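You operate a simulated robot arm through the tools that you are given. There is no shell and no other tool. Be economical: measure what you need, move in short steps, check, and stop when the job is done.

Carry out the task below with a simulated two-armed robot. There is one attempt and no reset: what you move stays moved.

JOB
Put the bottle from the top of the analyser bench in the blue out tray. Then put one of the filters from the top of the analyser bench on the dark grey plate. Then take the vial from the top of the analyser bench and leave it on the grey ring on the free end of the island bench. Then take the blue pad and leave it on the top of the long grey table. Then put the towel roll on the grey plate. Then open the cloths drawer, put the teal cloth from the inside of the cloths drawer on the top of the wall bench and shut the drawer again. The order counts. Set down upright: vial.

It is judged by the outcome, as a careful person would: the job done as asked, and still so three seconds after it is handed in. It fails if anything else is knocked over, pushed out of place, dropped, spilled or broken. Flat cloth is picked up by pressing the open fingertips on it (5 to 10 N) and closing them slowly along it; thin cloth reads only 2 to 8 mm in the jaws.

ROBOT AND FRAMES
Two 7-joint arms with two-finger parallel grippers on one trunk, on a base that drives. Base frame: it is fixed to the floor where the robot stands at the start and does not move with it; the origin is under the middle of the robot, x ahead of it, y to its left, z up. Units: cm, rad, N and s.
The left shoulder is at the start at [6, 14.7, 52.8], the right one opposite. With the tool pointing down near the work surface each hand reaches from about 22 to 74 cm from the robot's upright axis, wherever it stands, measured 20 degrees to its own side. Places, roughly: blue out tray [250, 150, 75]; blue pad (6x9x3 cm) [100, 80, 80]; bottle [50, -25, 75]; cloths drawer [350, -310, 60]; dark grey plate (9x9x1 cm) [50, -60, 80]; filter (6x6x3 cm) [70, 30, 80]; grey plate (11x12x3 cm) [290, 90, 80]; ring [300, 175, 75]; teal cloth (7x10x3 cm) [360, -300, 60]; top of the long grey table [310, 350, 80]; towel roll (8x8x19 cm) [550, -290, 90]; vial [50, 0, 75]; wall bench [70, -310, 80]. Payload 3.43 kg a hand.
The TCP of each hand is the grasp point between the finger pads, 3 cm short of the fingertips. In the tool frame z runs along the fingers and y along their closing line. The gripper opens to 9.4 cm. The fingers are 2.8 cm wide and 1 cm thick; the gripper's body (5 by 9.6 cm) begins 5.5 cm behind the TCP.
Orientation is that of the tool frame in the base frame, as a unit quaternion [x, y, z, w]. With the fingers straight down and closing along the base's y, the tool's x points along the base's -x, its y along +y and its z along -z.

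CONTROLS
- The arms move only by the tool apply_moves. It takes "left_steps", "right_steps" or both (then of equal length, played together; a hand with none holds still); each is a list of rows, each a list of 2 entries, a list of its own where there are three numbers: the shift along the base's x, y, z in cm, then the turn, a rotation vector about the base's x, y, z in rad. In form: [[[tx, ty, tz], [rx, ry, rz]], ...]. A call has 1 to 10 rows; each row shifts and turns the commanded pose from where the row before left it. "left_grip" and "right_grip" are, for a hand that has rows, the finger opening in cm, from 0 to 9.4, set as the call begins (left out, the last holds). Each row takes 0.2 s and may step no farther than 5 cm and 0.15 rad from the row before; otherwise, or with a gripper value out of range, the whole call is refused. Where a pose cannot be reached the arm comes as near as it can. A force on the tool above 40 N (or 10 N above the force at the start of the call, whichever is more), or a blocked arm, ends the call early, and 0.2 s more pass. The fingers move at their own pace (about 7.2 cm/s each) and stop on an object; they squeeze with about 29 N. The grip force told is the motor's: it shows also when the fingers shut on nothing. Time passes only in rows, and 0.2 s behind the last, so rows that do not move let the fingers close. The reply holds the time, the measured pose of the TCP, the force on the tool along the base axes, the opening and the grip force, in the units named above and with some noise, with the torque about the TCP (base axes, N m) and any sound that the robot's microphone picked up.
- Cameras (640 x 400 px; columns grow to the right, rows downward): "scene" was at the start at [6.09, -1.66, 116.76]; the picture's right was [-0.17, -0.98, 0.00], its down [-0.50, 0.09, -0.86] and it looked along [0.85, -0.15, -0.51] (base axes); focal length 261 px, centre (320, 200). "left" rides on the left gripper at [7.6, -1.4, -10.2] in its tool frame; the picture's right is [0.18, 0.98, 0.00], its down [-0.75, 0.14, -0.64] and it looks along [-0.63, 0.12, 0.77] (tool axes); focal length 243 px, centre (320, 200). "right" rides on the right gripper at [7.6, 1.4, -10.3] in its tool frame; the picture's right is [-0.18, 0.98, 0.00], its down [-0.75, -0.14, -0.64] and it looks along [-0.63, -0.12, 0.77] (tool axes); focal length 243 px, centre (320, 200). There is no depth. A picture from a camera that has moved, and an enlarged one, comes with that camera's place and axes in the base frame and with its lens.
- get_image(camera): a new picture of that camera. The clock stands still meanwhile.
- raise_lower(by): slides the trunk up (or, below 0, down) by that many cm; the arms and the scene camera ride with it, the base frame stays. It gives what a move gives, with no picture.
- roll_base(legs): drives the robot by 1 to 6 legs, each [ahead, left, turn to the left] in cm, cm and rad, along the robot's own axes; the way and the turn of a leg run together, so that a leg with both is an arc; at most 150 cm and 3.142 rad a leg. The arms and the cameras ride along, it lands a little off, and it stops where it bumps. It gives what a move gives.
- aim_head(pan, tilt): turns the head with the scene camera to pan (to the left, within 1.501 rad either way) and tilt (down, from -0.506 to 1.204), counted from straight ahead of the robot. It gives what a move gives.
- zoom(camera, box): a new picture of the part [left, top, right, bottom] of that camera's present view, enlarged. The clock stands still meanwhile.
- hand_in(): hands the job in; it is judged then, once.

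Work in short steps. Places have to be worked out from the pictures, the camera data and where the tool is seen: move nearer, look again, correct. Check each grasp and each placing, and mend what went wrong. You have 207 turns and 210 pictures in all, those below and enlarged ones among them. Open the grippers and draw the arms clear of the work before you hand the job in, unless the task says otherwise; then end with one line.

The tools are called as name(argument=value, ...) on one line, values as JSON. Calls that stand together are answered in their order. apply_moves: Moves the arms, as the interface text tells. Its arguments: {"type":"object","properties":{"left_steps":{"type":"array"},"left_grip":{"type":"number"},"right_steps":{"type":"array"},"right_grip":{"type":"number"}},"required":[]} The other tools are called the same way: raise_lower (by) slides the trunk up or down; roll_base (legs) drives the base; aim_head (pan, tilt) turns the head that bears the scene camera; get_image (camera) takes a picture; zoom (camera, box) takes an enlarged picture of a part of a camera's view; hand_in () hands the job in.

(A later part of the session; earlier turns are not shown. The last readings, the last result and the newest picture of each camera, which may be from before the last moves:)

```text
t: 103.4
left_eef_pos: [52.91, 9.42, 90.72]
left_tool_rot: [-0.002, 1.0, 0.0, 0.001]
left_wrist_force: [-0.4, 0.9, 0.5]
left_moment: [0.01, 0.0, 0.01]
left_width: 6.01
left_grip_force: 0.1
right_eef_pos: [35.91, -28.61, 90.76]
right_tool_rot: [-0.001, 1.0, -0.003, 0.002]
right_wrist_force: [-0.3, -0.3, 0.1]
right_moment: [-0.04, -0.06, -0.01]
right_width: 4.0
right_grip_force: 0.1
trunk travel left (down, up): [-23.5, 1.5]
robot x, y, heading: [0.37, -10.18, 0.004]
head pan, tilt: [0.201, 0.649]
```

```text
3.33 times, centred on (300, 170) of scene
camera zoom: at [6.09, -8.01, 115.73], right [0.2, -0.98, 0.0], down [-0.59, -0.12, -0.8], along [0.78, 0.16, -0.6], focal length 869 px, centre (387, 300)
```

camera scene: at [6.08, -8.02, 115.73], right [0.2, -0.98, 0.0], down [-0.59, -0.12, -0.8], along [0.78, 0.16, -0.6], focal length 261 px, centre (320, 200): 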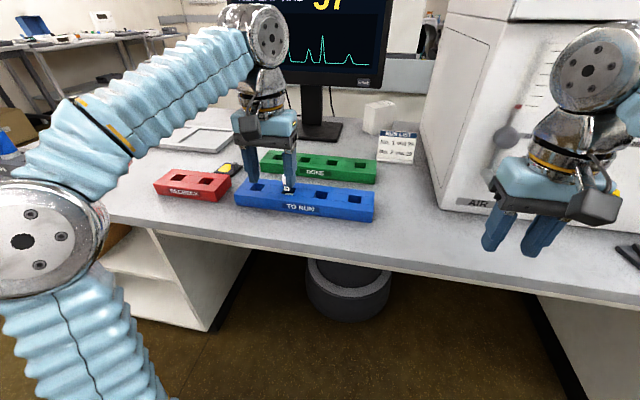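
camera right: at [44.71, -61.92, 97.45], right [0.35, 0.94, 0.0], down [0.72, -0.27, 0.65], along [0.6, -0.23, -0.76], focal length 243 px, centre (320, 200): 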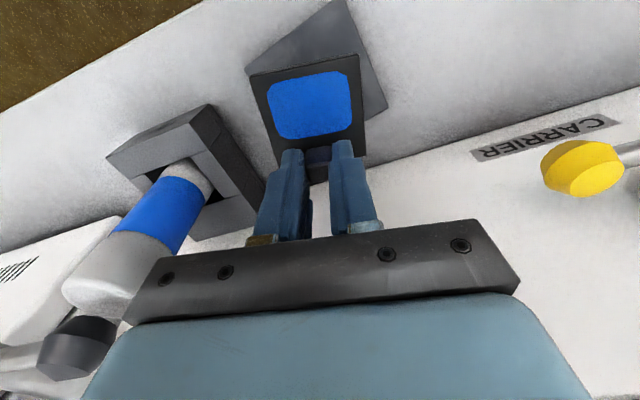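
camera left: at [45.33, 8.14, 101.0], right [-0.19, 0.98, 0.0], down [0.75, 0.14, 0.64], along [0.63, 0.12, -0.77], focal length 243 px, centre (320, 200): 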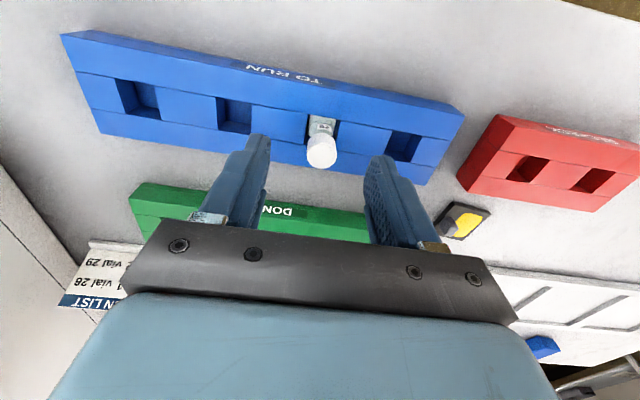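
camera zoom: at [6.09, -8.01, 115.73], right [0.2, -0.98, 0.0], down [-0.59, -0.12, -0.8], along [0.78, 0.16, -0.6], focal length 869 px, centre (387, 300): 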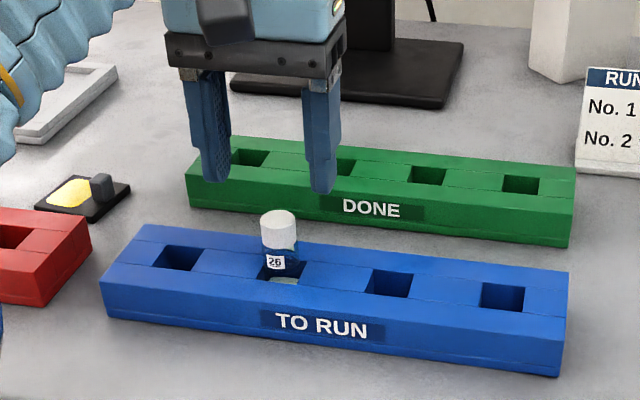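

Cap at about (53.6, 9.5). Lower to z 84.8 with a small x shift.

apply_moves(left_steps=[[[0.4, 0, -2], [0, 0, 0]], [[0.4, 0.1, -2], [0, 0, 0]], [[0, 0, -2], [0, 0, 0]]])

get_image(camera="left")

zoom(camera="scene", box=[220, 110, 380, 230])

```text
t: 104.2
left_eef_pos: [53.56, 9.67, 84.44]
left_tool_rot: [-0.002, 1.0, 0.0, 0.0]
left_wrist_force: [-0.2, -0.4, -0.2]
left_moment: [0.02, -0.03, 0.04]
left_width: 6.02
left_grip_force: 0.0
right_eef_pos: [35.9, -28.68, 90.74]
right_tool_rot: [-0.001, 1.0, -0.002, 0.002]
right_wrist_force: [0.5, 0.7, 0.9]
right_moment: [0.01, 0.02, -0.01]
right_width: 4.01
right_grip_force: 0.1
trunk travel left (down, up): [-23.5, 1.5]
robot x, y, heading: [0.59, -9.6, 0.0]
head pan, tilt: [0.201, 0.649]
```

```text
146 pictures are left
camera left: at [46.03, 8.36, 94.89], right [-0.19, 0.98, 0.0], down [0.75, 0.14, 0.64], along [0.63, 0.12, -0.77], focal length 243 px, centre (320, 200)
```

left: 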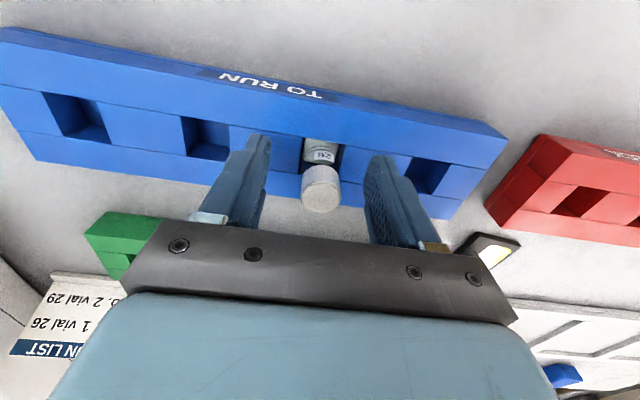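

```text
3.33 times, centred on (300, 170) of scene
camera zoom: at [6.13, -8.02, 115.73], right [0.2, -0.98, 0.0], down [-0.59, -0.12, -0.8], along [0.78, 0.16, -0.6], focal length 869 px, centre (387, 300)
```

zoom: 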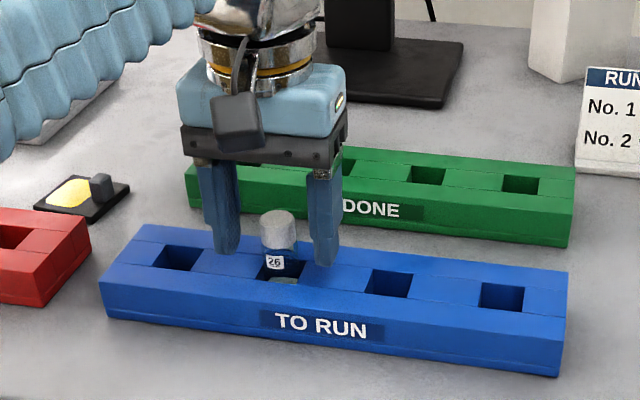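

Vial is between the fingers. Close.

apply_moves(left_steps=[[[0, 0, 0], [0, 0, 0]], [[0, 0, 0], [0, 0, 0]], [[0, 0, 0], [0, 0, 0]], [[0, 0, 0], [0, 0, 0]]], left_grip=1.5)

apply_moves(left_steps=[[[0, 0, 1.5], [0, 0, 0]], [[0, 0, 2], [0, 0, 0]], [[0, 0, 2], [0, 0, 0]]])

get_image(camera="left")

zoom(camera="scene", box=[220, 110, 380, 230])

```text
t: 105.2
left_eef_pos: [53.66, 9.66, 84.56]
left_tool_rot: [-0.001, 1.0, 0.0, 0.001]
left_wrist_force: [0.5, -0.2, 0.0]
left_moment: [0.02, 0.0, 0.01]
left_width: 2.36
left_grip_force: 29.4
right_eef_pos: [35.92, -28.65, 90.73]
right_tool_rot: [-0.001, 1.0, -0.003, 0.002]
right_wrist_force: [0.3, 0.2, 0.8]
right_moment: [-0.02, 0.0, 0.0]
right_width: 3.98
right_grip_force: 0.0
trunk travel left (down, up): [-23.5, 1.5]
robot x, y, heading: [0.23, -9.45, 0.001]
head pan, tilt: [0.201, 0.649]
```

```text
t: 106.0
left_eef_pos: [53.65, 9.74, 90.04]
left_tool_rot: [-0.001, 1.0, 0.0, 0.0]
left_wrist_force: [0.4, -0.9, -0.9]
left_moment: [-0.02, -0.01, 0.03]
left_width: 2.36
left_grip_force: 28.8
right_eef_pos: [36.05, -28.8, 90.83]
right_tool_rot: [-0.001, 1.0, -0.002, 0.001]
right_wrist_force: [-0.2, -0.9, -0.1]
right_moment: [0.04, 0.01, 0.01]
right_width: 4.02
right_grip_force: 0.0
trunk travel left (down, up): [-23.5, 1.5]
robot x, y, heading: [0.19, -9.9, -0.002]
head pan, tilt: [0.201, 0.649]
```

```text
144 pictures are left
camera left: at [46.02, 8.42, 100.36], right [-0.19, 0.98, 0.0], down [0.75, 0.14, 0.64], along [0.63, 0.12, -0.77], focal length 243 px, centre (320, 200)
```

left: 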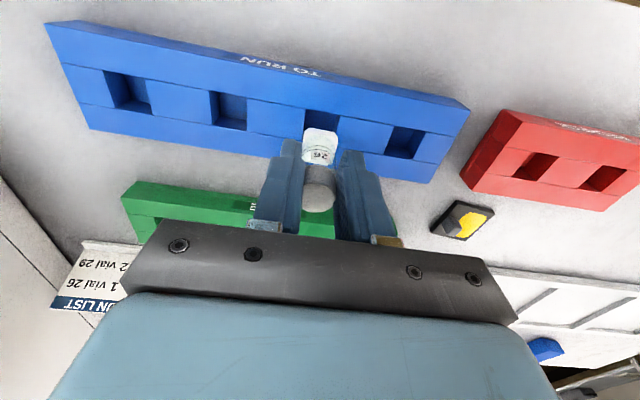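

```text
3.33 times, centred on (300, 170) of scene
camera zoom: at [6.12, -8.01, 115.73], right [0.2, -0.98, 0.0], down [-0.59, -0.12, -0.8], along [0.78, 0.16, -0.6], focal length 869 px, centre (387, 300)
```

zoom: 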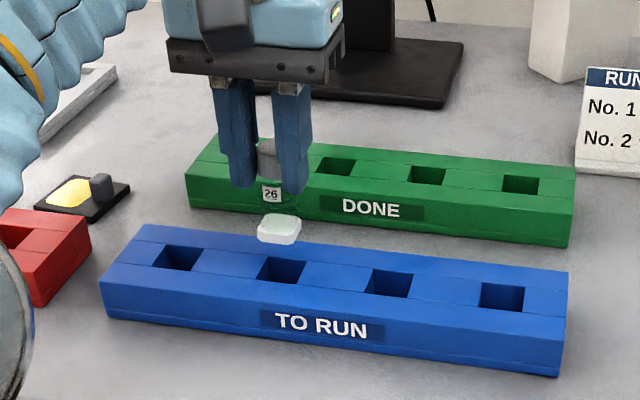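

Vial No. 26 held upright. Retract the hand and drive round to the free end of the island: first back, left, then ahead along y ≈ 235.

apply_moves(left_steps=[[[0, 0, 1], [0, 0, 0]], [[-4, 0.5, 0.5], [0, 0, 0]], [[-4.5, 0.5, 0.5], [0, 0, 0]], [[-4.5, 0.5, 0.5], [0, 0, 0]], [[-4.5, 0, 0.5], [0, 0, 0]], [[-4.5, 0, 0.5], [0, 0, 0]]])

roll_base(legs=[[-30, 0, 0], [0, 140, 0], [0, 105, 0], [140, 0, 0]])

aim_head(pan=0, tilt=0.45)

get_image(camera="scene")

```text
t: 107.4
left_eef_pos: [31.57, 10.93, 93.65]
left_tool_rot: [-0.001, 1.0, 0.0, 0.0]
left_wrist_force: [0.3, -0.4, -0.2]
left_moment: [0.01, 0.04, -0.02]
left_width: 2.37
left_grip_force: 29.2
right_eef_pos: [35.82, -28.68, 90.67]
right_tool_rot: [-0.002, 1.0, -0.003, 0.002]
right_wrist_force: [-0.3, 0.2, -0.1]
right_moment: [0.0, 0.02, -0.03]
right_width: 4.0
right_grip_force: 0.0
trunk travel left (down, up): [-23.5, 1.5]
robot x, y, heading: [0.65, -9.61, 0.001]
head pan, tilt: [0.201, 0.649]
```

```text
t: 127.7
left_eef_pos: [137.02, 268.77, 93.59]
left_tool_rot: [-0.045, 0.999, 0.0, 0.001]
left_wrist_force: [-0.8, -0.3, -0.5]
left_moment: [0.01, 0.01, -0.01]
left_width: 2.37
left_grip_force: 28.8
right_eef_pos: [144.75, 229.77, 90.73]
right_tool_rot: [-0.046, 0.999, -0.002, 0.002]
right_wrist_force: [-0.3, 0.2, 0.3]
right_moment: [-0.03, -0.02, -0.01]
right_width: 4.03
right_grip_force: 0.1
trunk travel left (down, up): [-23.5, 1.5]
robot x, y, heading: [107.3, 245.53, 0.09]
head pan, tilt: [0.201, 0.649]
```

```text
t: 128.4
left_eef_pos: [136.98, 268.69, 93.64]
left_tool_rot: [-0.046, 0.999, 0.0, 0.0]
left_wrist_force: [-1.0, -0.2, -0.4]
left_moment: [-0.01, 0.01, -0.01]
left_width: 2.33
left_grip_force: 28.9
right_eef_pos: [144.62, 229.82, 90.61]
right_tool_rot: [-0.046, 0.999, -0.003, 0.001]
right_wrist_force: [0.5, 0.5, -0.2]
right_moment: [0.01, 0.0, -0.01]
right_width: 4.01
right_grip_force: 0.0
trunk travel left (down, up): [-23.5, 1.5]
robot x, y, heading: [108.02, 245.49, 0.095]
head pan, tilt: [0.0, 0.45]
```

```text
142 pictures are left
camera scene: at [114.03, 246.07, 117.51], right [0.09, -1.0, 0.0], down [-0.43, -0.04, -0.9], along [0.9, 0.08, -0.44], focal length 261 px, centre (320, 200)
```

scene: 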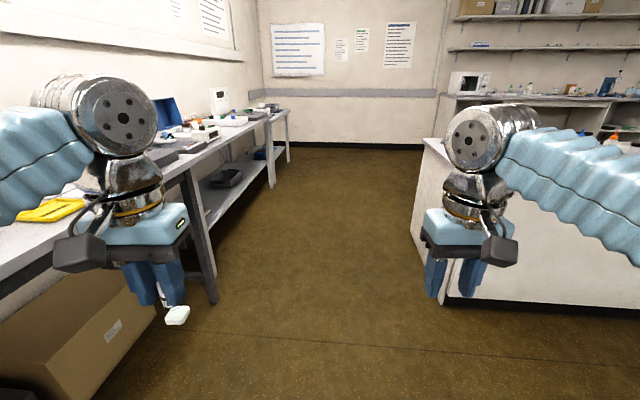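

Heading drifted 0.095; correct it and go on to x ≈ 276, y ≈ 238, then turn to face the island's end.

roll_base(legs=[[0, 0, -0.095], [100, -5, 0], [68, 0, 0], [0, 0, -1.571]])

aim_head(pan=0.1, tilt=0.6)

get_image(camera="scene")

```text
t: 141.4
left_eef_pos: [297.68, 209.61, 93.68]
left_tool_rot: [0.708, 0.706, 0.001, -0.001]
left_wrist_force: [-0.7, 0.5, 0.0]
left_moment: [0.03, 0.0, 0.02]
left_width: 2.39
left_grip_force: 29.2
right_eef_pos: [258.09, 205.58, 90.79]
right_tool_rot: [0.708, 0.707, -0.003, 0.0]
right_wrist_force: [0.4, -0.8, 0.1]
right_moment: [-0.01, 0.01, 0.03]
right_width: 3.98
right_grip_force: 0.1
trunk travel left (down, up): [-23.5, 1.5]
robot x, y, heading: [277.29, 240.95, -1.575]
head pan, tilt: [0.0, 0.45]
```

```text
t: 142.1
left_eef_pos: [297.6, 209.72, 93.65]
left_tool_rot: [0.708, 0.706, 0.0, 0.0]
left_wrist_force: [-0.2, 0.4, -0.3]
left_moment: [0.01, 0.0, 0.03]
left_width: 2.42
left_grip_force: 28.9
right_eef_pos: [258.14, 205.6, 90.76]
right_tool_rot: [0.708, 0.707, -0.003, 0.0]
right_wrist_force: [-0.1, 0.5, 0.5]
right_moment: [-0.02, -0.02, -0.04]
right_width: 4.02
right_grip_force: 0.0
trunk travel left (down, up): [-23.5, 1.5]
robot x, y, heading: [277.49, 240.9, -1.573]
head pan, tilt: [0.099, 0.6]
```

```text
141 pictures are left
camera scene: at [278.41, 235.1, 116.16], right [-1.0, -0.1, 0.0], down [-0.05, 0.56, -0.83], along [0.08, -0.82, -0.56], focal length 261 px, centre (320, 200)
```

scene: 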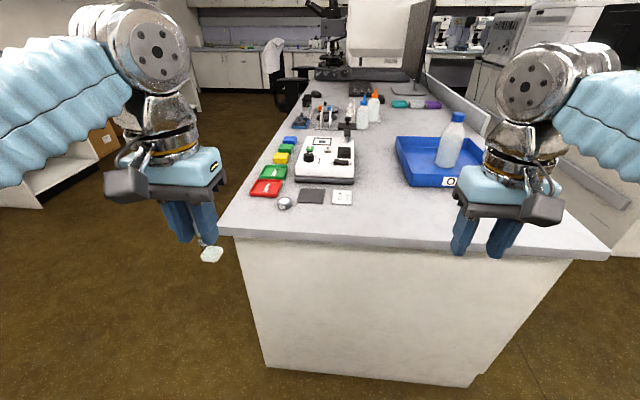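

Good view: ring at about (293.4, 179.8). Drive 8 cm nearer and zoom on the ring.

roll_base(legs=[[8, 0, 0]])

zoom(camera="scene", box=[200, 150, 360, 260])

get_image(camera="left")

```text
t: 143.2
left_eef_pos: [297.7, 201.62, 93.63]
left_tool_rot: [0.708, 0.706, -0.001, 0.001]
left_wrist_force: [-0.4, 0.0, -0.2]
left_moment: [0.0, 0.02, -0.03]
left_width: 2.39
left_grip_force: 29.2
right_eef_pos: [258.14, 197.51, 90.7]
right_tool_rot: [0.708, 0.707, -0.003, -0.001]
right_wrist_force: [0.0, 0.6, 0.7]
right_moment: [-0.05, 0.02, 0.0]
right_width: 3.98
right_grip_force: 0.0
trunk travel left (down, up): [-23.5, 1.5]
robot x, y, heading: [277.28, 232.94, -1.574]
head pan, tilt: [0.099, 0.6]
```

```text
3.64 times, centred on (280, 205) of scene
camera zoom: at [278.39, 227.0, 116.16], right [-1.0, -0.1, 0.0], down [-0.05, 0.56, -0.83], along [0.08, -0.82, -0.56], focal length 948 px, centre (466, 182)
```

zoom: 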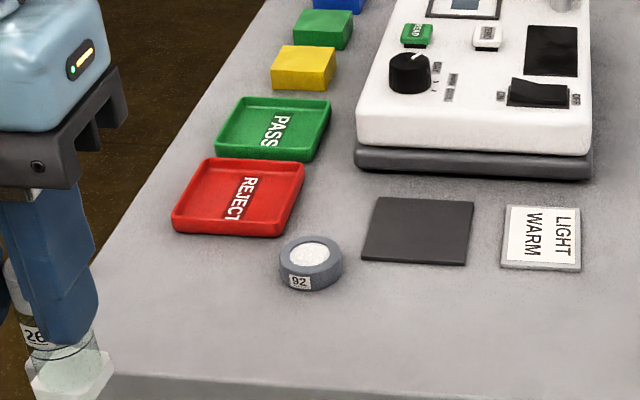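

```text
139 pictures are left
camera left: at [296.28, 209.31, 103.97], right [0.98, 0.18, 0.0], down [0.14, -0.75, 0.64], along [0.12, -0.63, -0.77], focal length 243 px, centre (320, 200)
```

left: 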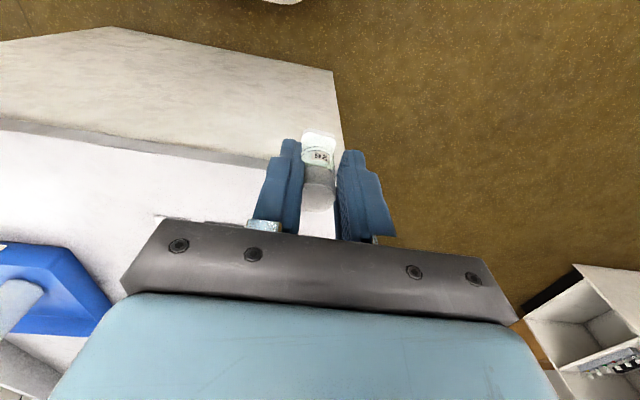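

Let me look closely at the vial in the hand.

zoom(camera="left", box=[260, 110, 380, 220])

zoom(camera="scene", box=[190, 200, 310, 280])

```text
3.64 times, centred on (320, 165) of left
camera zoom: at [296.28, 209.31, 103.97], right [0.98, 0.18, 0.0], down [0.14, -0.75, 0.64], along [0.12, -0.63, -0.77], focal length 882 px, centre (320, 327)
```

zoom: 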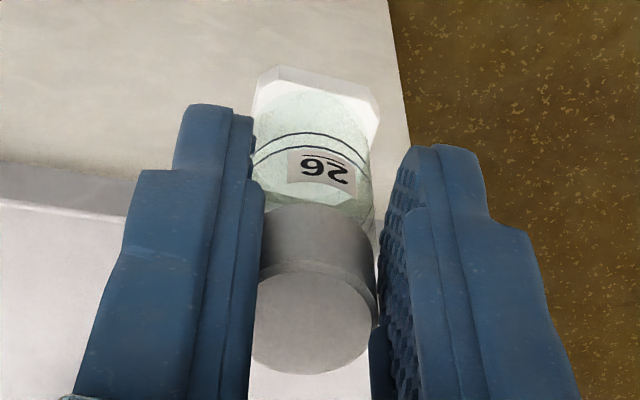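

```text
5.00 times, centred on (250, 240) of scene
camera zoom: at [278.39, 227.0, 116.16], right [-1.0, -0.1, 0.0], down [-0.05, 0.56, -0.83], along [0.08, -0.82, -0.56], focal length 1303 px, centre (670, 0)
```

zoom: 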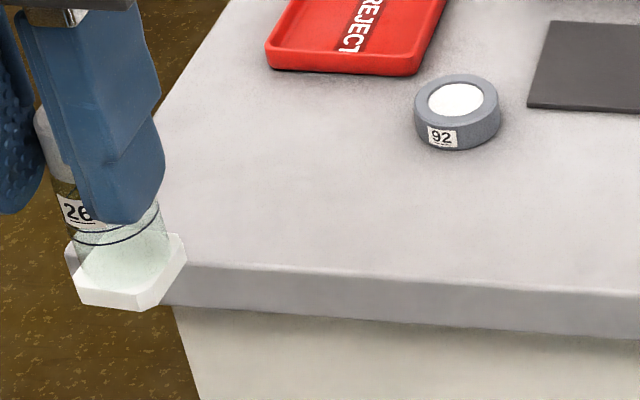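

The vial has a square foot; bottom about 6 cm below the TCP. Ring's top centre is near (293.1, 180.2, 77.8). Move over it at z 90.

apply_moves(left_steps=[[[-1, -4, -0.6], [0, 0, 0]], [[-1, -4, -0.6], [0, 0, 0]], [[-1, -4.4, -0.8], [0, 0, 0]], [[-1, -4.4, -0.8], [0, 0, 0]], [[-0.6, -4.4, -0.8], [0, 0, 0]]])

get_image(camera="left")

zoom(camera="scene", box=[210, 140, 350, 240])

```text
t: 144.4
left_eef_pos: [292.98, 180.27, 90.02]
left_tool_rot: [0.708, 0.706, -0.001, 0.0]
left_wrist_force: [0.0, 0.4, -0.8]
left_moment: [-0.06, 0.04, 0.0]
left_width: 2.38
left_grip_force: 29.1
right_eef_pos: [258.12, 197.54, 90.73]
right_tool_rot: [0.707, 0.707, -0.003, 0.0]
right_wrist_force: [-0.8, 1.6, -0.4]
right_moment: [-0.01, 0.0, 0.02]
right_width: 4.01
right_grip_force: 0.0
trunk travel left (down, up): [-23.5, 1.5]
robot x, y, heading: [277.43, 233.27, -1.576]
head pan, tilt: [0.099, 0.6]
```

```text
136 pictures are left
camera left: at [291.59, 187.99, 100.38], right [0.98, 0.18, 0.0], down [0.14, -0.75, 0.64], along [0.12, -0.63, -0.77], focal length 243 px, centre (320, 200)
```

left: 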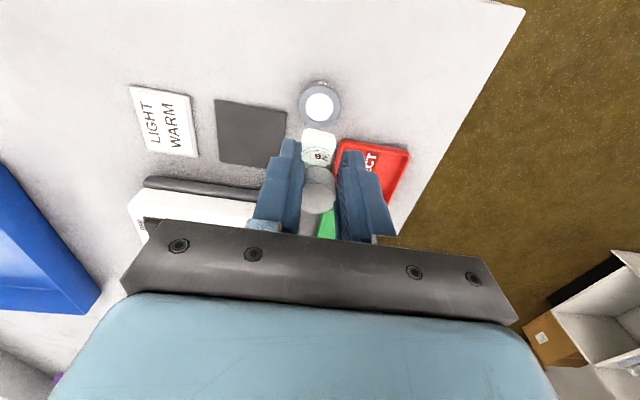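

```text
4.00 times, centred on (280, 190) of scene
camera zoom: at [278.4, 227.0, 116.16], right [-1.0, -0.1, 0.0], down [-0.05, 0.56, -0.83], along [0.08, -0.82, -0.56], focal length 1043 px, centre (480, 240)
```

zoom: 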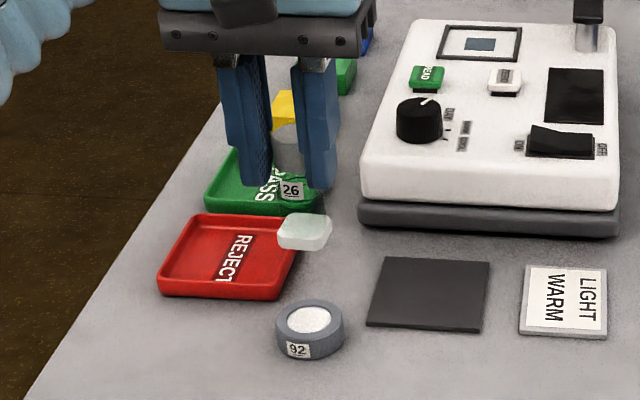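

Aligned within ~3 mm. Lower with a tiny correction.

apply_moves(left_steps=[[[0.15, 0.15, -2], [0, 0, 0]], [[0, 0, -2], [0, 0, 0]], [[0, 0, -1], [0, 0, 0]]])

zoom(camera="left", box=[250, 60, 390, 200])

zoom(camera="scene", box=[230, 160, 330, 240])

```text
t: 145.2
left_eef_pos: [293.16, 180.55, 85.13]
left_tool_rot: [0.708, 0.706, -0.002, 0.0]
left_wrist_force: [0.2, -0.1, 2.2]
left_moment: [-0.06, 0.03, -0.01]
left_width: 2.4
left_grip_force: 29.3
right_eef_pos: [258.14, 197.49, 90.77]
right_tool_rot: [0.708, 0.706, -0.003, 0.0]
right_wrist_force: [-0.1, -0.1, -0.3]
right_moment: [0.03, -0.01, 0.0]
right_width: 4.01
right_grip_force: 0.1
trunk travel left (down, up): [-23.5, 1.5]
robot x, y, heading: [277.21, 233.0, -1.573]
head pan, tilt: [0.099, 0.6]
```

```text
2.86 times, centred on (320, 130) of left
camera zoom: at [291.81, 188.25, 95.39], right [0.98, 0.18, 0.0], down [0.14, -0.75, 0.64], along [0.12, -0.63, -0.77], focal length 693 px, centre (320, 400)
```

zoom: 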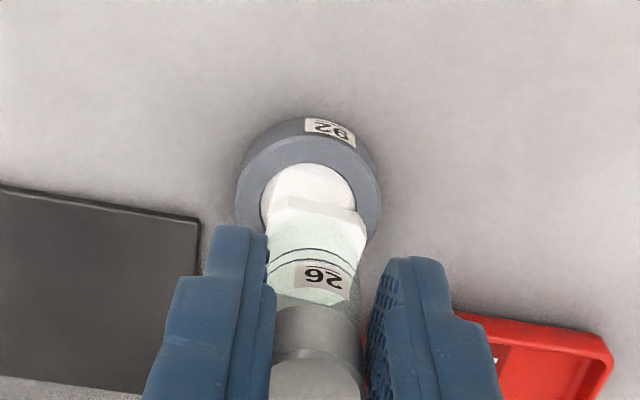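

```text
5.00 times, centred on (280, 200) of scene
camera zoom: at [278.37, 226.98, 116.17], right [-1.0, -0.1, 0.0], down [-0.05, 0.56, -0.83], along [0.08, -0.82, -0.56], focal length 1303 px, centre (520, 200)
```

zoom: 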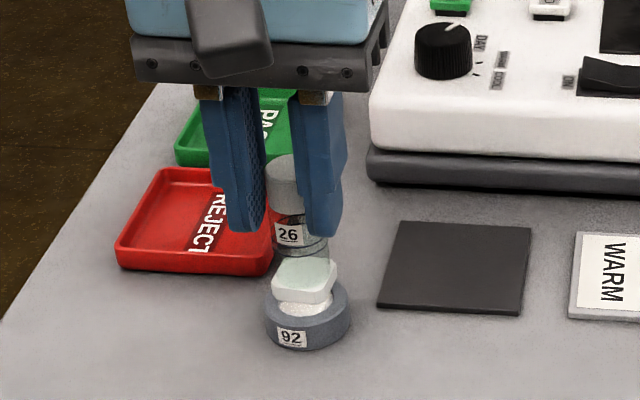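

Nearly there and well aligned. Creep down until contact.

apply_moves(left_steps=[[[-0.1, 0.1, -0.3], [0, 0, 0]], [[0, 0, -0.3], [0, 0, 0]]])

apply_moves(left_steps=[[[0, 0, -0.25], [0, 0, 0]], [[0, 0, -0.25], [0, 0, 0]]])

zoom(camera="scene", box=[230, 160, 330, 240])

```text
t: 145.8
left_eef_pos: [293.02, 180.62, 84.19]
left_tool_rot: [0.708, 0.706, 0.002, -0.001]
left_wrist_force: [-0.7, -0.2, -0.2]
left_moment: [0.03, 0.04, -0.02]
left_width: 1.47
left_grip_force: 0.7
right_eef_pos: [258.12, 197.39, 90.7]
right_tool_rot: [0.708, 0.706, -0.003, -0.001]
right_wrist_force: [0.3, 0.5, 0.2]
right_moment: [0.02, 0.04, 0.02]
right_width: 3.98
right_grip_force: 0.1
trunk travel left (down, up): [-23.5, 1.5]
robot x, y, heading: [277.72, 232.94, -1.571]
head pan, tilt: [0.099, 0.6]
```

```text
t: 146.4
left_eef_pos: [293.06, 180.72, 83.91]
left_tool_rot: [0.708, 0.706, 0.0, 0.0]
left_wrist_force: [0.0, 0.3, -0.4]
left_moment: [0.03, 0.05, 0.01]
left_width: 1.51
left_grip_force: 0.0
right_eef_pos: [258.1, 197.4, 90.56]
right_tool_rot: [0.707, 0.707, -0.003, 0.0]
right_wrist_force: [0.5, -0.5, 0.7]
right_moment: [0.02, 0.0, 0.01]
right_width: 4.01
right_grip_force: 0.0
trunk travel left (down, up): [-23.5, 1.5]
robot x, y, heading: [277.46, 232.67, -1.579]
head pan, tilt: [0.099, 0.6]
```

```text
5.00 times, centred on (280, 200) of scene
camera zoom: at [278.38, 226.97, 116.16], right [-1.0, -0.1, 0.0], down [-0.05, 0.56, -0.82], along [0.08, -0.82, -0.57], focal length 1303 px, centre (520, 200)
```

zoom: 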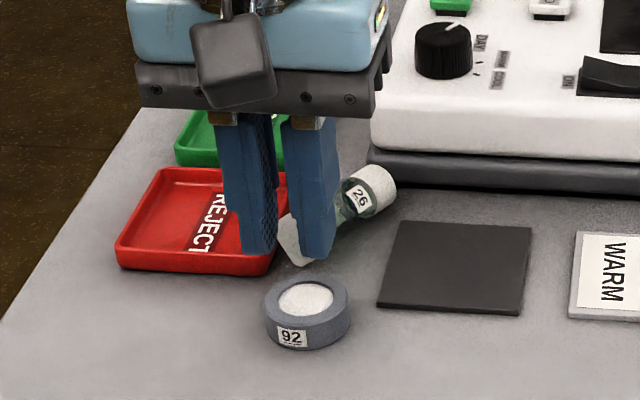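

The vial was squeezed out of the grip and tipped over behind the fingers. I lift the empty hand straight up slowly and look.

apply_moves(left_steps=[[[0, 0.3, 1], [0, 0, 0]], [[0, 0, 2], [0, 0, 0]], [[0, 0, 3], [0, 0, 0]]])

zoom(camera="scene", box=[230, 140, 330, 240])

get_image(camera="left")

```text
t: 147.2
left_eef_pos: [293.14, 180.99, 89.72]
left_tool_rot: [0.709, 0.706, -0.001, 0.0]
left_wrist_force: [0.2, 0.8, 0.3]
left_moment: [-0.02, 0.0, -0.02]
left_width: 1.52
left_grip_force: 0.1
right_eef_pos: [258.08, 197.47, 90.77]
right_tool_rot: [0.708, 0.707, -0.003, -0.001]
right_wrist_force: [-0.2, 0.1, 0.8]
right_moment: [0.02, 0.03, -0.01]
right_width: 4.0
right_grip_force: 0.1
trunk travel left (down, up): [-23.5, 1.5]
robot x, y, heading: [277.34, 232.54, -1.578]
head pan, tilt: [0.099, 0.6]
```

```text
4.00 times, centred on (280, 190) of scene
camera zoom: at [278.39, 226.96, 116.15], right [-1.0, -0.1, 0.0], down [-0.05, 0.56, -0.82], along [0.08, -0.82, -0.57], focal length 1043 px, centre (480, 240)
```

zoom: 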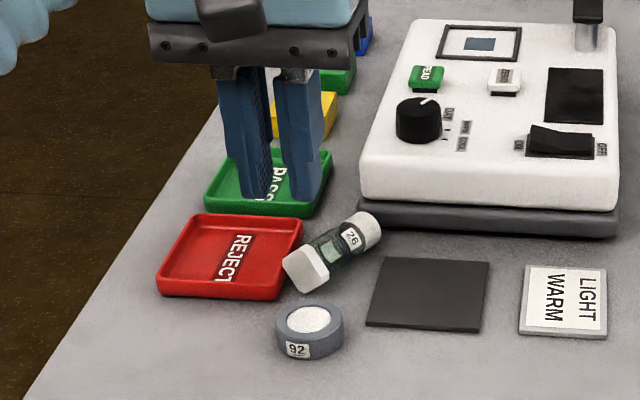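

```text
130 pictures are left
camera left: at [291.8, 188.81, 100.17], right [0.98, 0.18, 0.0], down [0.14, -0.75, 0.64], along [0.12, -0.63, -0.77], focal length 243 px, centre (320, 200)
```

left: 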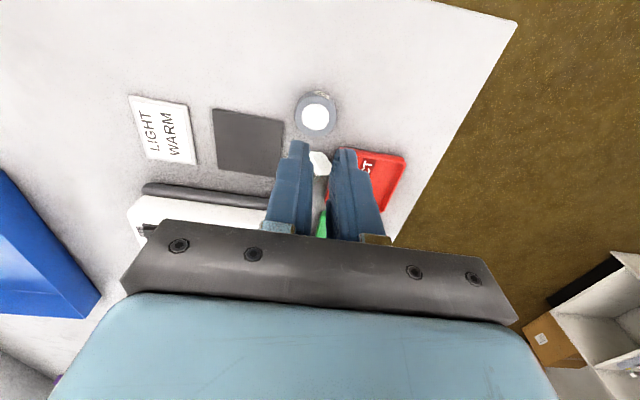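

The vial lies behind the ring: foot near (294.2, 176.1), cap near (291.4, 171.4), axis pointing away from me. Plan: grip it at the neck with the hand leaning 20° away, then turn the hand about its closing line by 90° so it stands. First raise, drive 7 cm nearer, and look again.

apply_moves(left_steps=[[[0, 4, 1.5], [0, 0, 0]], [[0, 4, 1], [0, 0, 0]]], left_grip=5.5)

roll_base(legs=[[7, 0, 0]])

zoom(camera="scene", box=[220, 150, 340, 250])

get_image(camera="left")

```text
t: 147.8
left_eef_pos: [293.06, 189.07, 92.51]
left_tool_rot: [0.708, 0.706, 0.0, 0.0]
left_wrist_force: [0.1, -0.1, 0.4]
left_moment: [0.02, -0.01, 0.01]
left_width: 5.49
left_grip_force: 0.0
right_eef_pos: [258.05, 197.42, 90.73]
right_tool_rot: [0.708, 0.706, -0.003, 0.0]
right_wrist_force: [-0.4, -0.4, -0.2]
right_moment: [0.01, -0.01, -0.03]
right_width: 4.01
right_grip_force: 0.1
trunk travel left (down, up): [-23.5, 1.5]
robot x, y, heading: [277.4, 232.86, -1.574]
head pan, tilt: [0.099, 0.6]
```

```text
t: 148.8
left_eef_pos: [293.13, 182.03, 92.59]
left_tool_rot: [0.708, 0.706, 0.0, 0.0]
left_wrist_force: [0.3, 0.0, -0.3]
left_moment: [-0.02, 0.0, 0.04]
left_width: 5.5
left_grip_force: 0.1
right_eef_pos: [258.13, 190.54, 90.77]
right_tool_rot: [0.708, 0.706, -0.003, -0.001]
right_wrist_force: [0.3, 0.0, 0.7]
right_moment: [0.0, 0.03, 0.0]
right_width: 3.97
right_grip_force: 0.0
trunk travel left (down, up): [-23.5, 1.5]
robot x, y, heading: [277.4, 226.06, -1.572]
head pan, tilt: [0.099, 0.6]
```

```text
4.00 times, centred on (280, 200) of scene
camera zoom: at [278.36, 220.02, 116.16], right [-1.0, -0.1, 0.0], down [-0.05, 0.56, -0.83], along [0.08, -0.82, -0.56], focal length 1043 px, centre (480, 200)
```

zoom: 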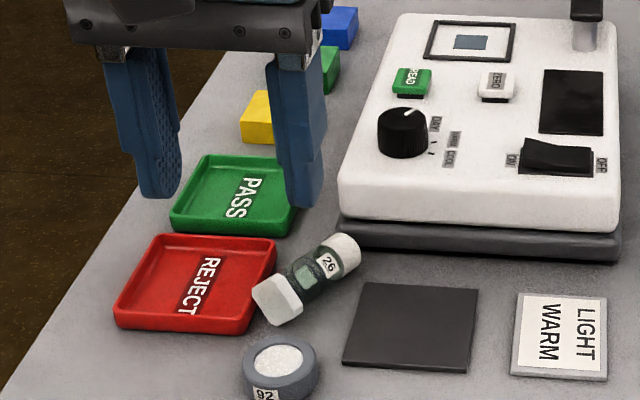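

```text
128 pictures are left
camera left: at [291.67, 189.79, 102.9], right [0.98, 0.18, 0.0], down [0.14, -0.75, 0.64], along [0.12, -0.63, -0.77], focal length 243 px, centre (320, 200)
```

left: 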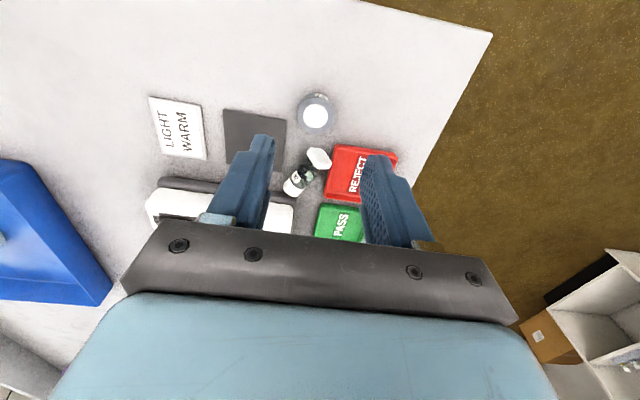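

Refined: foot (294.4, 175.2), cap (291.8, 170.4). I turn the hand −0.496 about z, lean it 0.30 about its closing line, and come to a stand-off point above.

apply_moves(left_steps=[[[-0.38, -2.24, -0.5], [0, 0, -0.124]], [[-0.38, -2.24, -0.5], [0, 0, -0.124]], [[-0.38, -2.24, -0.5], [0, 0, -0.124]], [[-0.38, -2.24, -0.5], [0, 0, -0.124]], [[-0.38, -2.24, -1.2], [0.1319, -0.0714, 0]], [[-0.38, -2.24, -1.2], [0.1319, -0.0714, 0]]], left_grip=4.2)

get_image(camera="left")

zoom(camera="scene", box=[220, 110, 360, 230])

```text
t: 150.2
left_eef_pos: [290.05, 174.46, 85.92]
left_tool_rot: [0.856, 0.504, 0.099, -0.059]
left_wrist_force: [0.3, -0.3, 1.0]
left_moment: [0.0, -0.02, 0.0]
left_width: 4.2
left_grip_force: 0.1
left hand out of reach, approached as far as the arm can: row 5, 6
right_eef_pos: [257.98, 190.5, 90.85]
right_tool_rot: [0.708, 0.706, -0.003, -0.001]
right_wrist_force: [0.2, -0.1, 0.8]
right_moment: [-0.01, 0.03, -0.03]
right_width: 4.01
right_grip_force: 0.1
trunk travel left (down, up): [-23.5, 1.5]
robot x, y, heading: [277.06, 225.72, -1.575]
head pan, tilt: [0.099, 0.6]
```

```text
127 pictures are left
camera left: at [291.34, 179.76, 97.71], right [0.95, -0.32, 0.04], down [-0.3, -0.84, 0.45], along [-0.11, -0.44, -0.89], focal length 243 px, centre (320, 200)
```

left: 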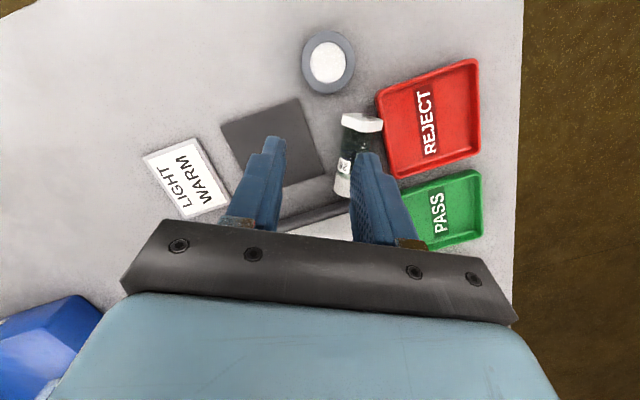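

```text
3.33 times, centred on (290, 170) of scene
camera zoom: at [278.34, 220.0, 116.16], right [-1.0, -0.1, 0.0], down [-0.05, 0.56, -0.83], along [0.08, -0.82, -0.56], focal length 869 px, centre (420, 300)
```

zoom: 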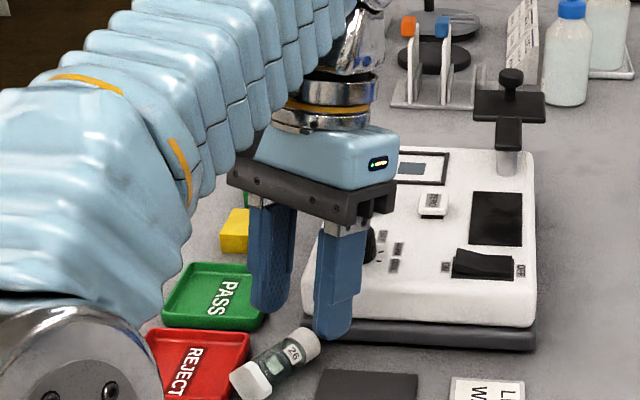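

Reach ends 4 cm short; drive the base 5 cm nearer (about 10 cm still free in front of the base). The fingertips stay at z 83, above everything around.

roll_base(legs=[[5, 0, 0]])

get_image(camera="left")

zoom(camera="scene", box=[220, 130, 360, 250])

```text
t: 151.1
left_eef_pos: [290.04, 169.28, 85.83]
left_tool_rot: [0.856, 0.504, 0.1, -0.058]
left_wrist_force: [0.2, 1.2, 0.8]
left_moment: [-0.04, 0.02, 0.01]
left_width: 4.2
left_grip_force: 0.0
right_eef_pos: [257.99, 185.23, 90.76]
right_tool_rot: [0.708, 0.706, -0.003, -0.001]
right_wrist_force: [-0.2, 0.4, 0.6]
right_moment: [-0.01, 0.0, -0.01]
right_width: 3.99
right_grip_force: 0.0
trunk travel left (down, up): [-23.5, 1.5]
robot x, y, heading: [277.07, 220.43, -1.575]
head pan, tilt: [0.099, 0.6]
```

```text
125 pictures are left
camera left: at [291.34, 174.52, 97.7], right [0.95, -0.32, 0.04], down [-0.3, -0.84, 0.45], along [-0.11, -0.44, -0.89], focal length 243 px, centre (320, 200)
```

left: 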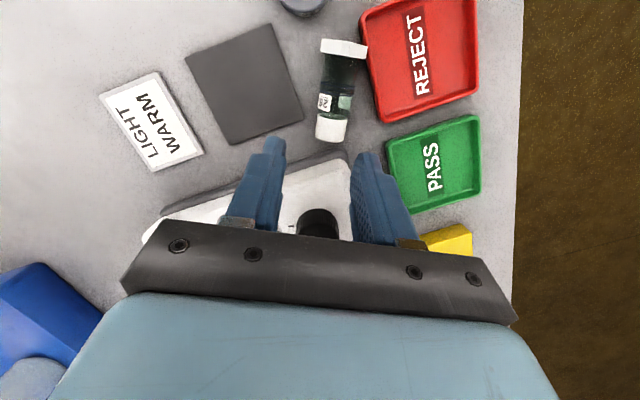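

```text
3.33 times, centred on (290, 190) of scene
camera zoom: at [278.34, 214.77, 116.16], right [-1.0, -0.1, 0.0], down [-0.05, 0.56, -0.83], along [0.08, -0.82, -0.56], focal length 869 px, centre (420, 233)
```

zoom: 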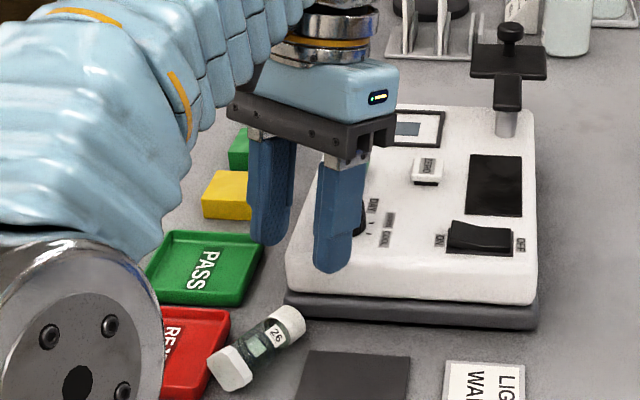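

Vial confirmed at foot (294.2, 175.4), cap (291.7, 170.4). The device's knob behind (top ≈ z 85) limits the lean, so I reduce the lean to 0.12 and shift over the vial neck before lowering. (I'll stand it on the open bench first, then regrasp from above.)

apply_moves(left_steps=[[[1, 0.9, 0], [-0.048, 0.026, 0]], [[1, 0.8, -0.5], [-0.048, 0.026, 0]], [[0, 0, -1], [0, 0, 0.03]]])

get_image(camera="left")

zoom(camera="scene", box=[220, 130, 360, 250])

```text
t: 151.9
left_eef_pos: [292.22, 170.93, 84.2]
left_tool_rot: [0.852, 0.521, 0.052, -0.031]
left_wrist_force: [0.1, 0.8, -0.8]
left_moment: [0.01, -0.01, 0.01]
left_width: 4.2
left_grip_force: 0.1
right_eef_pos: [258.01, 185.18, 90.74]
right_tool_rot: [0.708, 0.707, -0.003, 0.0]
right_wrist_force: [0.2, 0.3, 0.1]
right_moment: [-0.05, 0.0, 0.02]
right_width: 3.99
right_grip_force: 0.1
trunk travel left (down, up): [-23.5, 1.5]
robot x, y, heading: [277.17, 220.61, -1.571]
head pan, tilt: [0.099, 0.6]
```

```text
123 pictures are left
camera left: at [293.81, 177.38, 95.45], right [0.96, -0.29, 0.02], down [-0.25, -0.8, 0.55], along [-0.14, -0.53, -0.84], focal length 243 px, centre (320, 200)
```

left: 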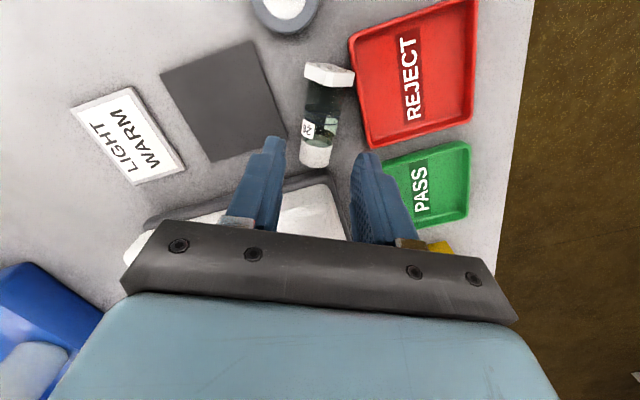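

```text
3.33 times, centred on (290, 190) of scene
camera zoom: at [278.35, 214.77, 116.16], right [-1.0, -0.1, 0.0], down [-0.05, 0.56, -0.83], along [0.08, -0.82, -0.56], focal length 869 px, centre (420, 233)
```

zoom: 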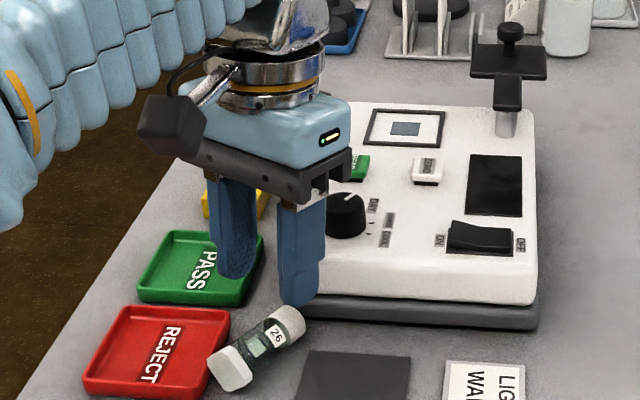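

Lined up. Lower 4.2 cm around the vial's neck, watching force.

apply_moves(left_steps=[[[-0.1, 0.1, -2], [0, 0, 0]], [[0, 0, -1.4], [0, 0, 0]]])

get_image(camera="left")

zoom(camera="scene", box=[230, 170, 330, 250])

```text
t: 152.5
left_eef_pos: [292.17, 171.07, 80.93]
left_tool_rot: [0.852, 0.52, 0.053, -0.032]
left_wrist_force: [0.3, -0.1, 0.0]
left_moment: [-0.02, 0.01, 0.04]
left_width: 4.19
left_grip_force: 0.1
right_eef_pos: [258.07, 185.29, 90.76]
right_tool_rot: [0.708, 0.706, -0.003, -0.001]
right_wrist_force: [-0.2, -0.1, -0.4]
right_moment: [-0.01, 0.0, -0.01]
right_width: 4.0
right_grip_force: 0.0
trunk travel left (down, up): [-23.5, 1.5]
robot x, y, heading: [277.1, 220.78, -1.577]
head pan, tilt: [0.099, 0.6]
```

```text
121 pictures are left
camera left: at [293.72, 177.55, 92.16], right [0.96, -0.29, 0.02], down [-0.25, -0.8, 0.55], along [-0.14, -0.53, -0.84], focal length 243 px, centre (320, 200)
```

left: 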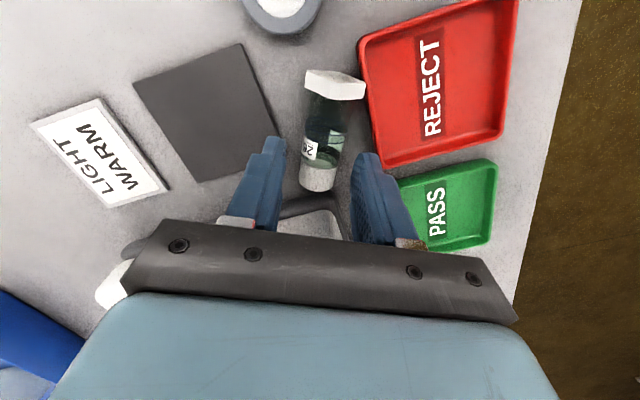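

```text
5.00 times, centred on (280, 210) of scene
camera zoom: at [278.35, 214.76, 116.16], right [-1.0, -0.1, 0.0], down [-0.05, 0.56, -0.83], along [0.08, -0.82, -0.56], focal length 1303 px, centre (520, 150)
```

zoom: 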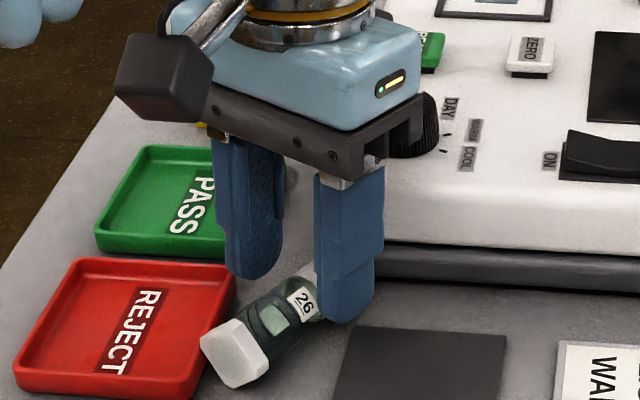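

Lower another 0.8 cm and close.

apply_moves(left_steps=[[[0, 0, -0.8], [0, 0, 0]]])

apply_moves(left_steps=[[[0, 0, 0], [0, 0, 0]], [[0, 0, 0], [0, 0, 0]], [[0, 0, 0], [0, 0, 0]]], left_grip=1.5)

get_image(camera="left")

```text
t: 152.9
left_eef_pos: [292.06, 170.97, 80.25]
left_tool_rot: [0.852, 0.52, 0.051, -0.03]
left_wrist_force: [1.0, -0.3, 0.1]
left_moment: [-0.03, 0.01, 0.03]
left_width: 4.19
left_grip_force: 0.1
right_eef_pos: [258.02, 185.27, 90.68]
right_tool_rot: [0.708, 0.706, -0.003, 0.0]
right_wrist_force: [-0.2, 0.3, -0.4]
right_moment: [-0.03, 0.0, 0.03]
right_width: 4.02
right_grip_force: 0.1
trunk travel left (down, up): [-23.5, 1.5]
robot x, y, heading: [277.69, 220.81, -1.575]
head pan, tilt: [0.099, 0.6]
```

```text
t: 153.7
left_eef_pos: [292.14, 171.07, 80.33]
left_tool_rot: [0.852, 0.52, 0.052, -0.032]
left_wrist_force: [0.5, 0.3, -0.1]
left_moment: [0.03, 0.04, 0.0]
left_width: 2.39
left_grip_force: 28.9
right_eef_pos: [258.09, 185.28, 90.71]
right_tool_rot: [0.708, 0.707, -0.003, -0.001]
right_wrist_force: [0.4, -0.7, -0.1]
right_moment: [0.02, 0.01, -0.01]
right_width: 4.02
right_grip_force: 0.0
trunk travel left (down, up): [-23.5, 1.5]
robot x, y, heading: [277.27, 220.62, -1.573]
head pan, tilt: [0.099, 0.6]
```

```text
119 pictures are left
camera left: at [293.74, 177.52, 91.4], right [0.96, -0.29, 0.02], down [-0.25, -0.8, 0.55], along [-0.14, -0.53, -0.84], focal length 243 px, centre (320, 200)
```

left: 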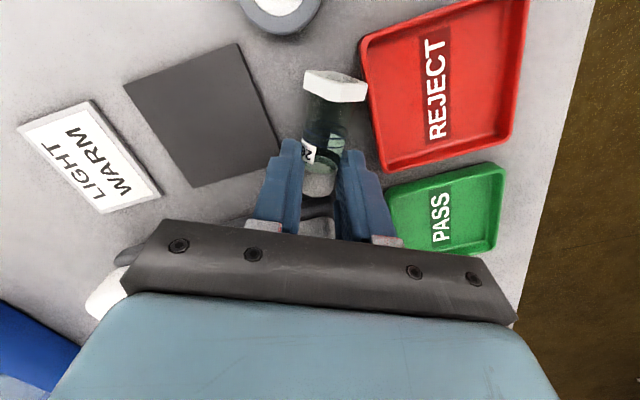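

Vial held at the neck. Lift straight up, draw back, then back the base off 22 cm to make room to turn the hand.

apply_moves(left_steps=[[[0, 0, 2.5], [0, 0, 0]], [[0, 0.5, 3], [0, 0, 0]], [[0, 2, 2.5], [0, 0, 0]], [[0, 4, 1], [0, 0, 0]], [[0, 4, 0.5], [0, 0, 0]]])

roll_base(legs=[[-22, 0, 0]])

get_image(camera="left")

```text
t: 154.9
left_eef_pos: [292.03, 181.51, 89.68]
left_tool_rot: [0.852, 0.52, 0.053, -0.032]
left_wrist_force: [0.4, 0.5, -0.2]
left_moment: [0.03, 0.02, 0.04]
left_width: 2.41
left_grip_force: 29.2
right_eef_pos: [258.01, 185.28, 90.69]
right_tool_rot: [0.708, 0.706, -0.003, -0.001]
right_wrist_force: [0.0, 0.0, 0.2]
right_moment: [0.02, 0.0, 0.0]
right_width: 3.99
right_grip_force: 0.0
trunk travel left (down, up): [-23.5, 1.5]
robot x, y, heading: [277.1, 220.37, -1.574]
head pan, tilt: [0.099, 0.6]
```

```text
t: 156.6
left_eef_pos: [291.99, 202.93, 89.62]
left_tool_rot: [0.853, 0.519, 0.052, -0.032]
left_wrist_force: [-0.2, 0.7, -1.0]
left_moment: [-0.03, -0.01, -0.01]
left_width: 2.37
left_grip_force: 29.2
right_eef_pos: [258.17, 206.63, 90.71]
right_tool_rot: [0.708, 0.707, -0.003, -0.001]
right_wrist_force: [0.8, -0.3, 0.8]
right_moment: [0.01, 0.04, -0.01]
right_width: 3.99
right_grip_force: 0.1
trunk travel left (down, up): [-23.5, 1.5]
robot x, y, heading: [277.13, 242.07, -1.576]
head pan, tilt: [0.099, 0.6]
```

```text
118 pictures are left
camera left: at [293.69, 209.32, 100.8], right [0.96, -0.29, 0.02], down [-0.25, -0.8, 0.55], along [-0.14, -0.53, -0.84], focal length 243 px, centre (320, 200)
```

left: 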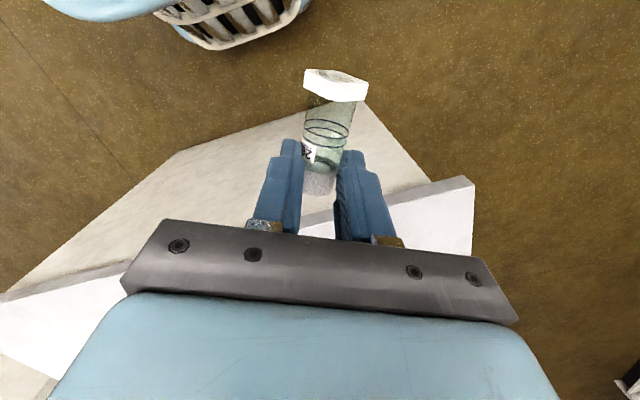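

Turn the hand about its closing line by 1.5 rad so the vial comes upright.

apply_moves(left_steps=[[[0, -0.5, 0], [-0.133, 0.0693, 0]], [[0, -0.5, 0], [-0.133, 0.0693, 0]], [[0, -0.5, 0], [-0.133, 0.0693, 0]], [[0, -0.5, 0], [-0.133, 0.0693, 0]], [[0, -0.5, 0], [-0.133, 0.0693, 0]], [[0, -0.5, 0], [-0.133, 0.0693, 0]], [[0, -0.5, 0], [-0.133, 0.0693, 0]], [[0, -0.5, 0], [-0.133, 0.0693, 0]], [[0, -0.5, 0], [-0.133, 0.0693, 0]], [[0, -0.5, 0], [-0.133, 0.0693, 0]]])

get_image(camera="scene")

get_image(camera="left")

```text
t: 158.8
left_eef_pos: [292.01, 197.95, 89.56]
left_tool_rot: [0.658, 0.401, -0.546, 0.328]
left_wrist_force: [-0.5, -1.0, -0.4]
left_moment: [-0.02, 0.01, 0.0]
left_width: 2.41
left_grip_force: 28.8
right_eef_pos: [258.17, 206.78, 90.69]
right_tool_rot: [0.708, 0.706, -0.003, 0.0]
right_wrist_force: [0.3, 0.1, 0.3]
right_moment: [0.0, -0.03, 0.01]
right_width: 4.0
right_grip_force: 0.1
trunk travel left (down, up): [-23.5, 1.5]
robot x, y, heading: [277.38, 241.85, -1.581]
head pan, tilt: [0.099, 0.6]
```

```text
117 pictures are left
camera scene: at [278.41, 236.22, 116.16], right [-1.0, -0.1, 0.0], down [-0.05, 0.56, -0.83], along [0.08, -0.82, -0.56], focal length 261 px, centre (320, 200)
```

scene: 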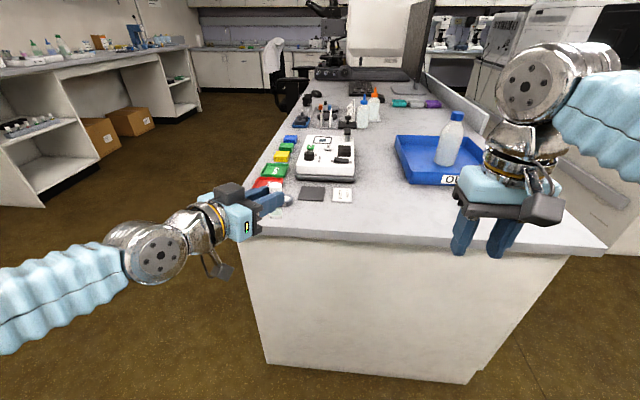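

```text
116 pictures are left
camera left: at [296.05, 209.09, 84.12], right [0.89, -0.42, -0.19], down [0.35, 0.36, 0.86], along [-0.29, -0.83, 0.47], focal length 243 px, centre (320, 200)
```

left: 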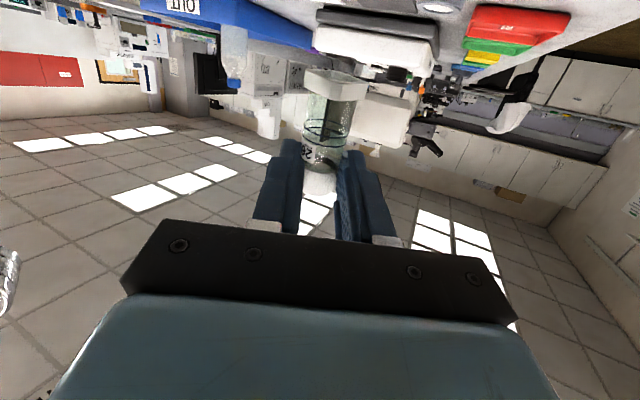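

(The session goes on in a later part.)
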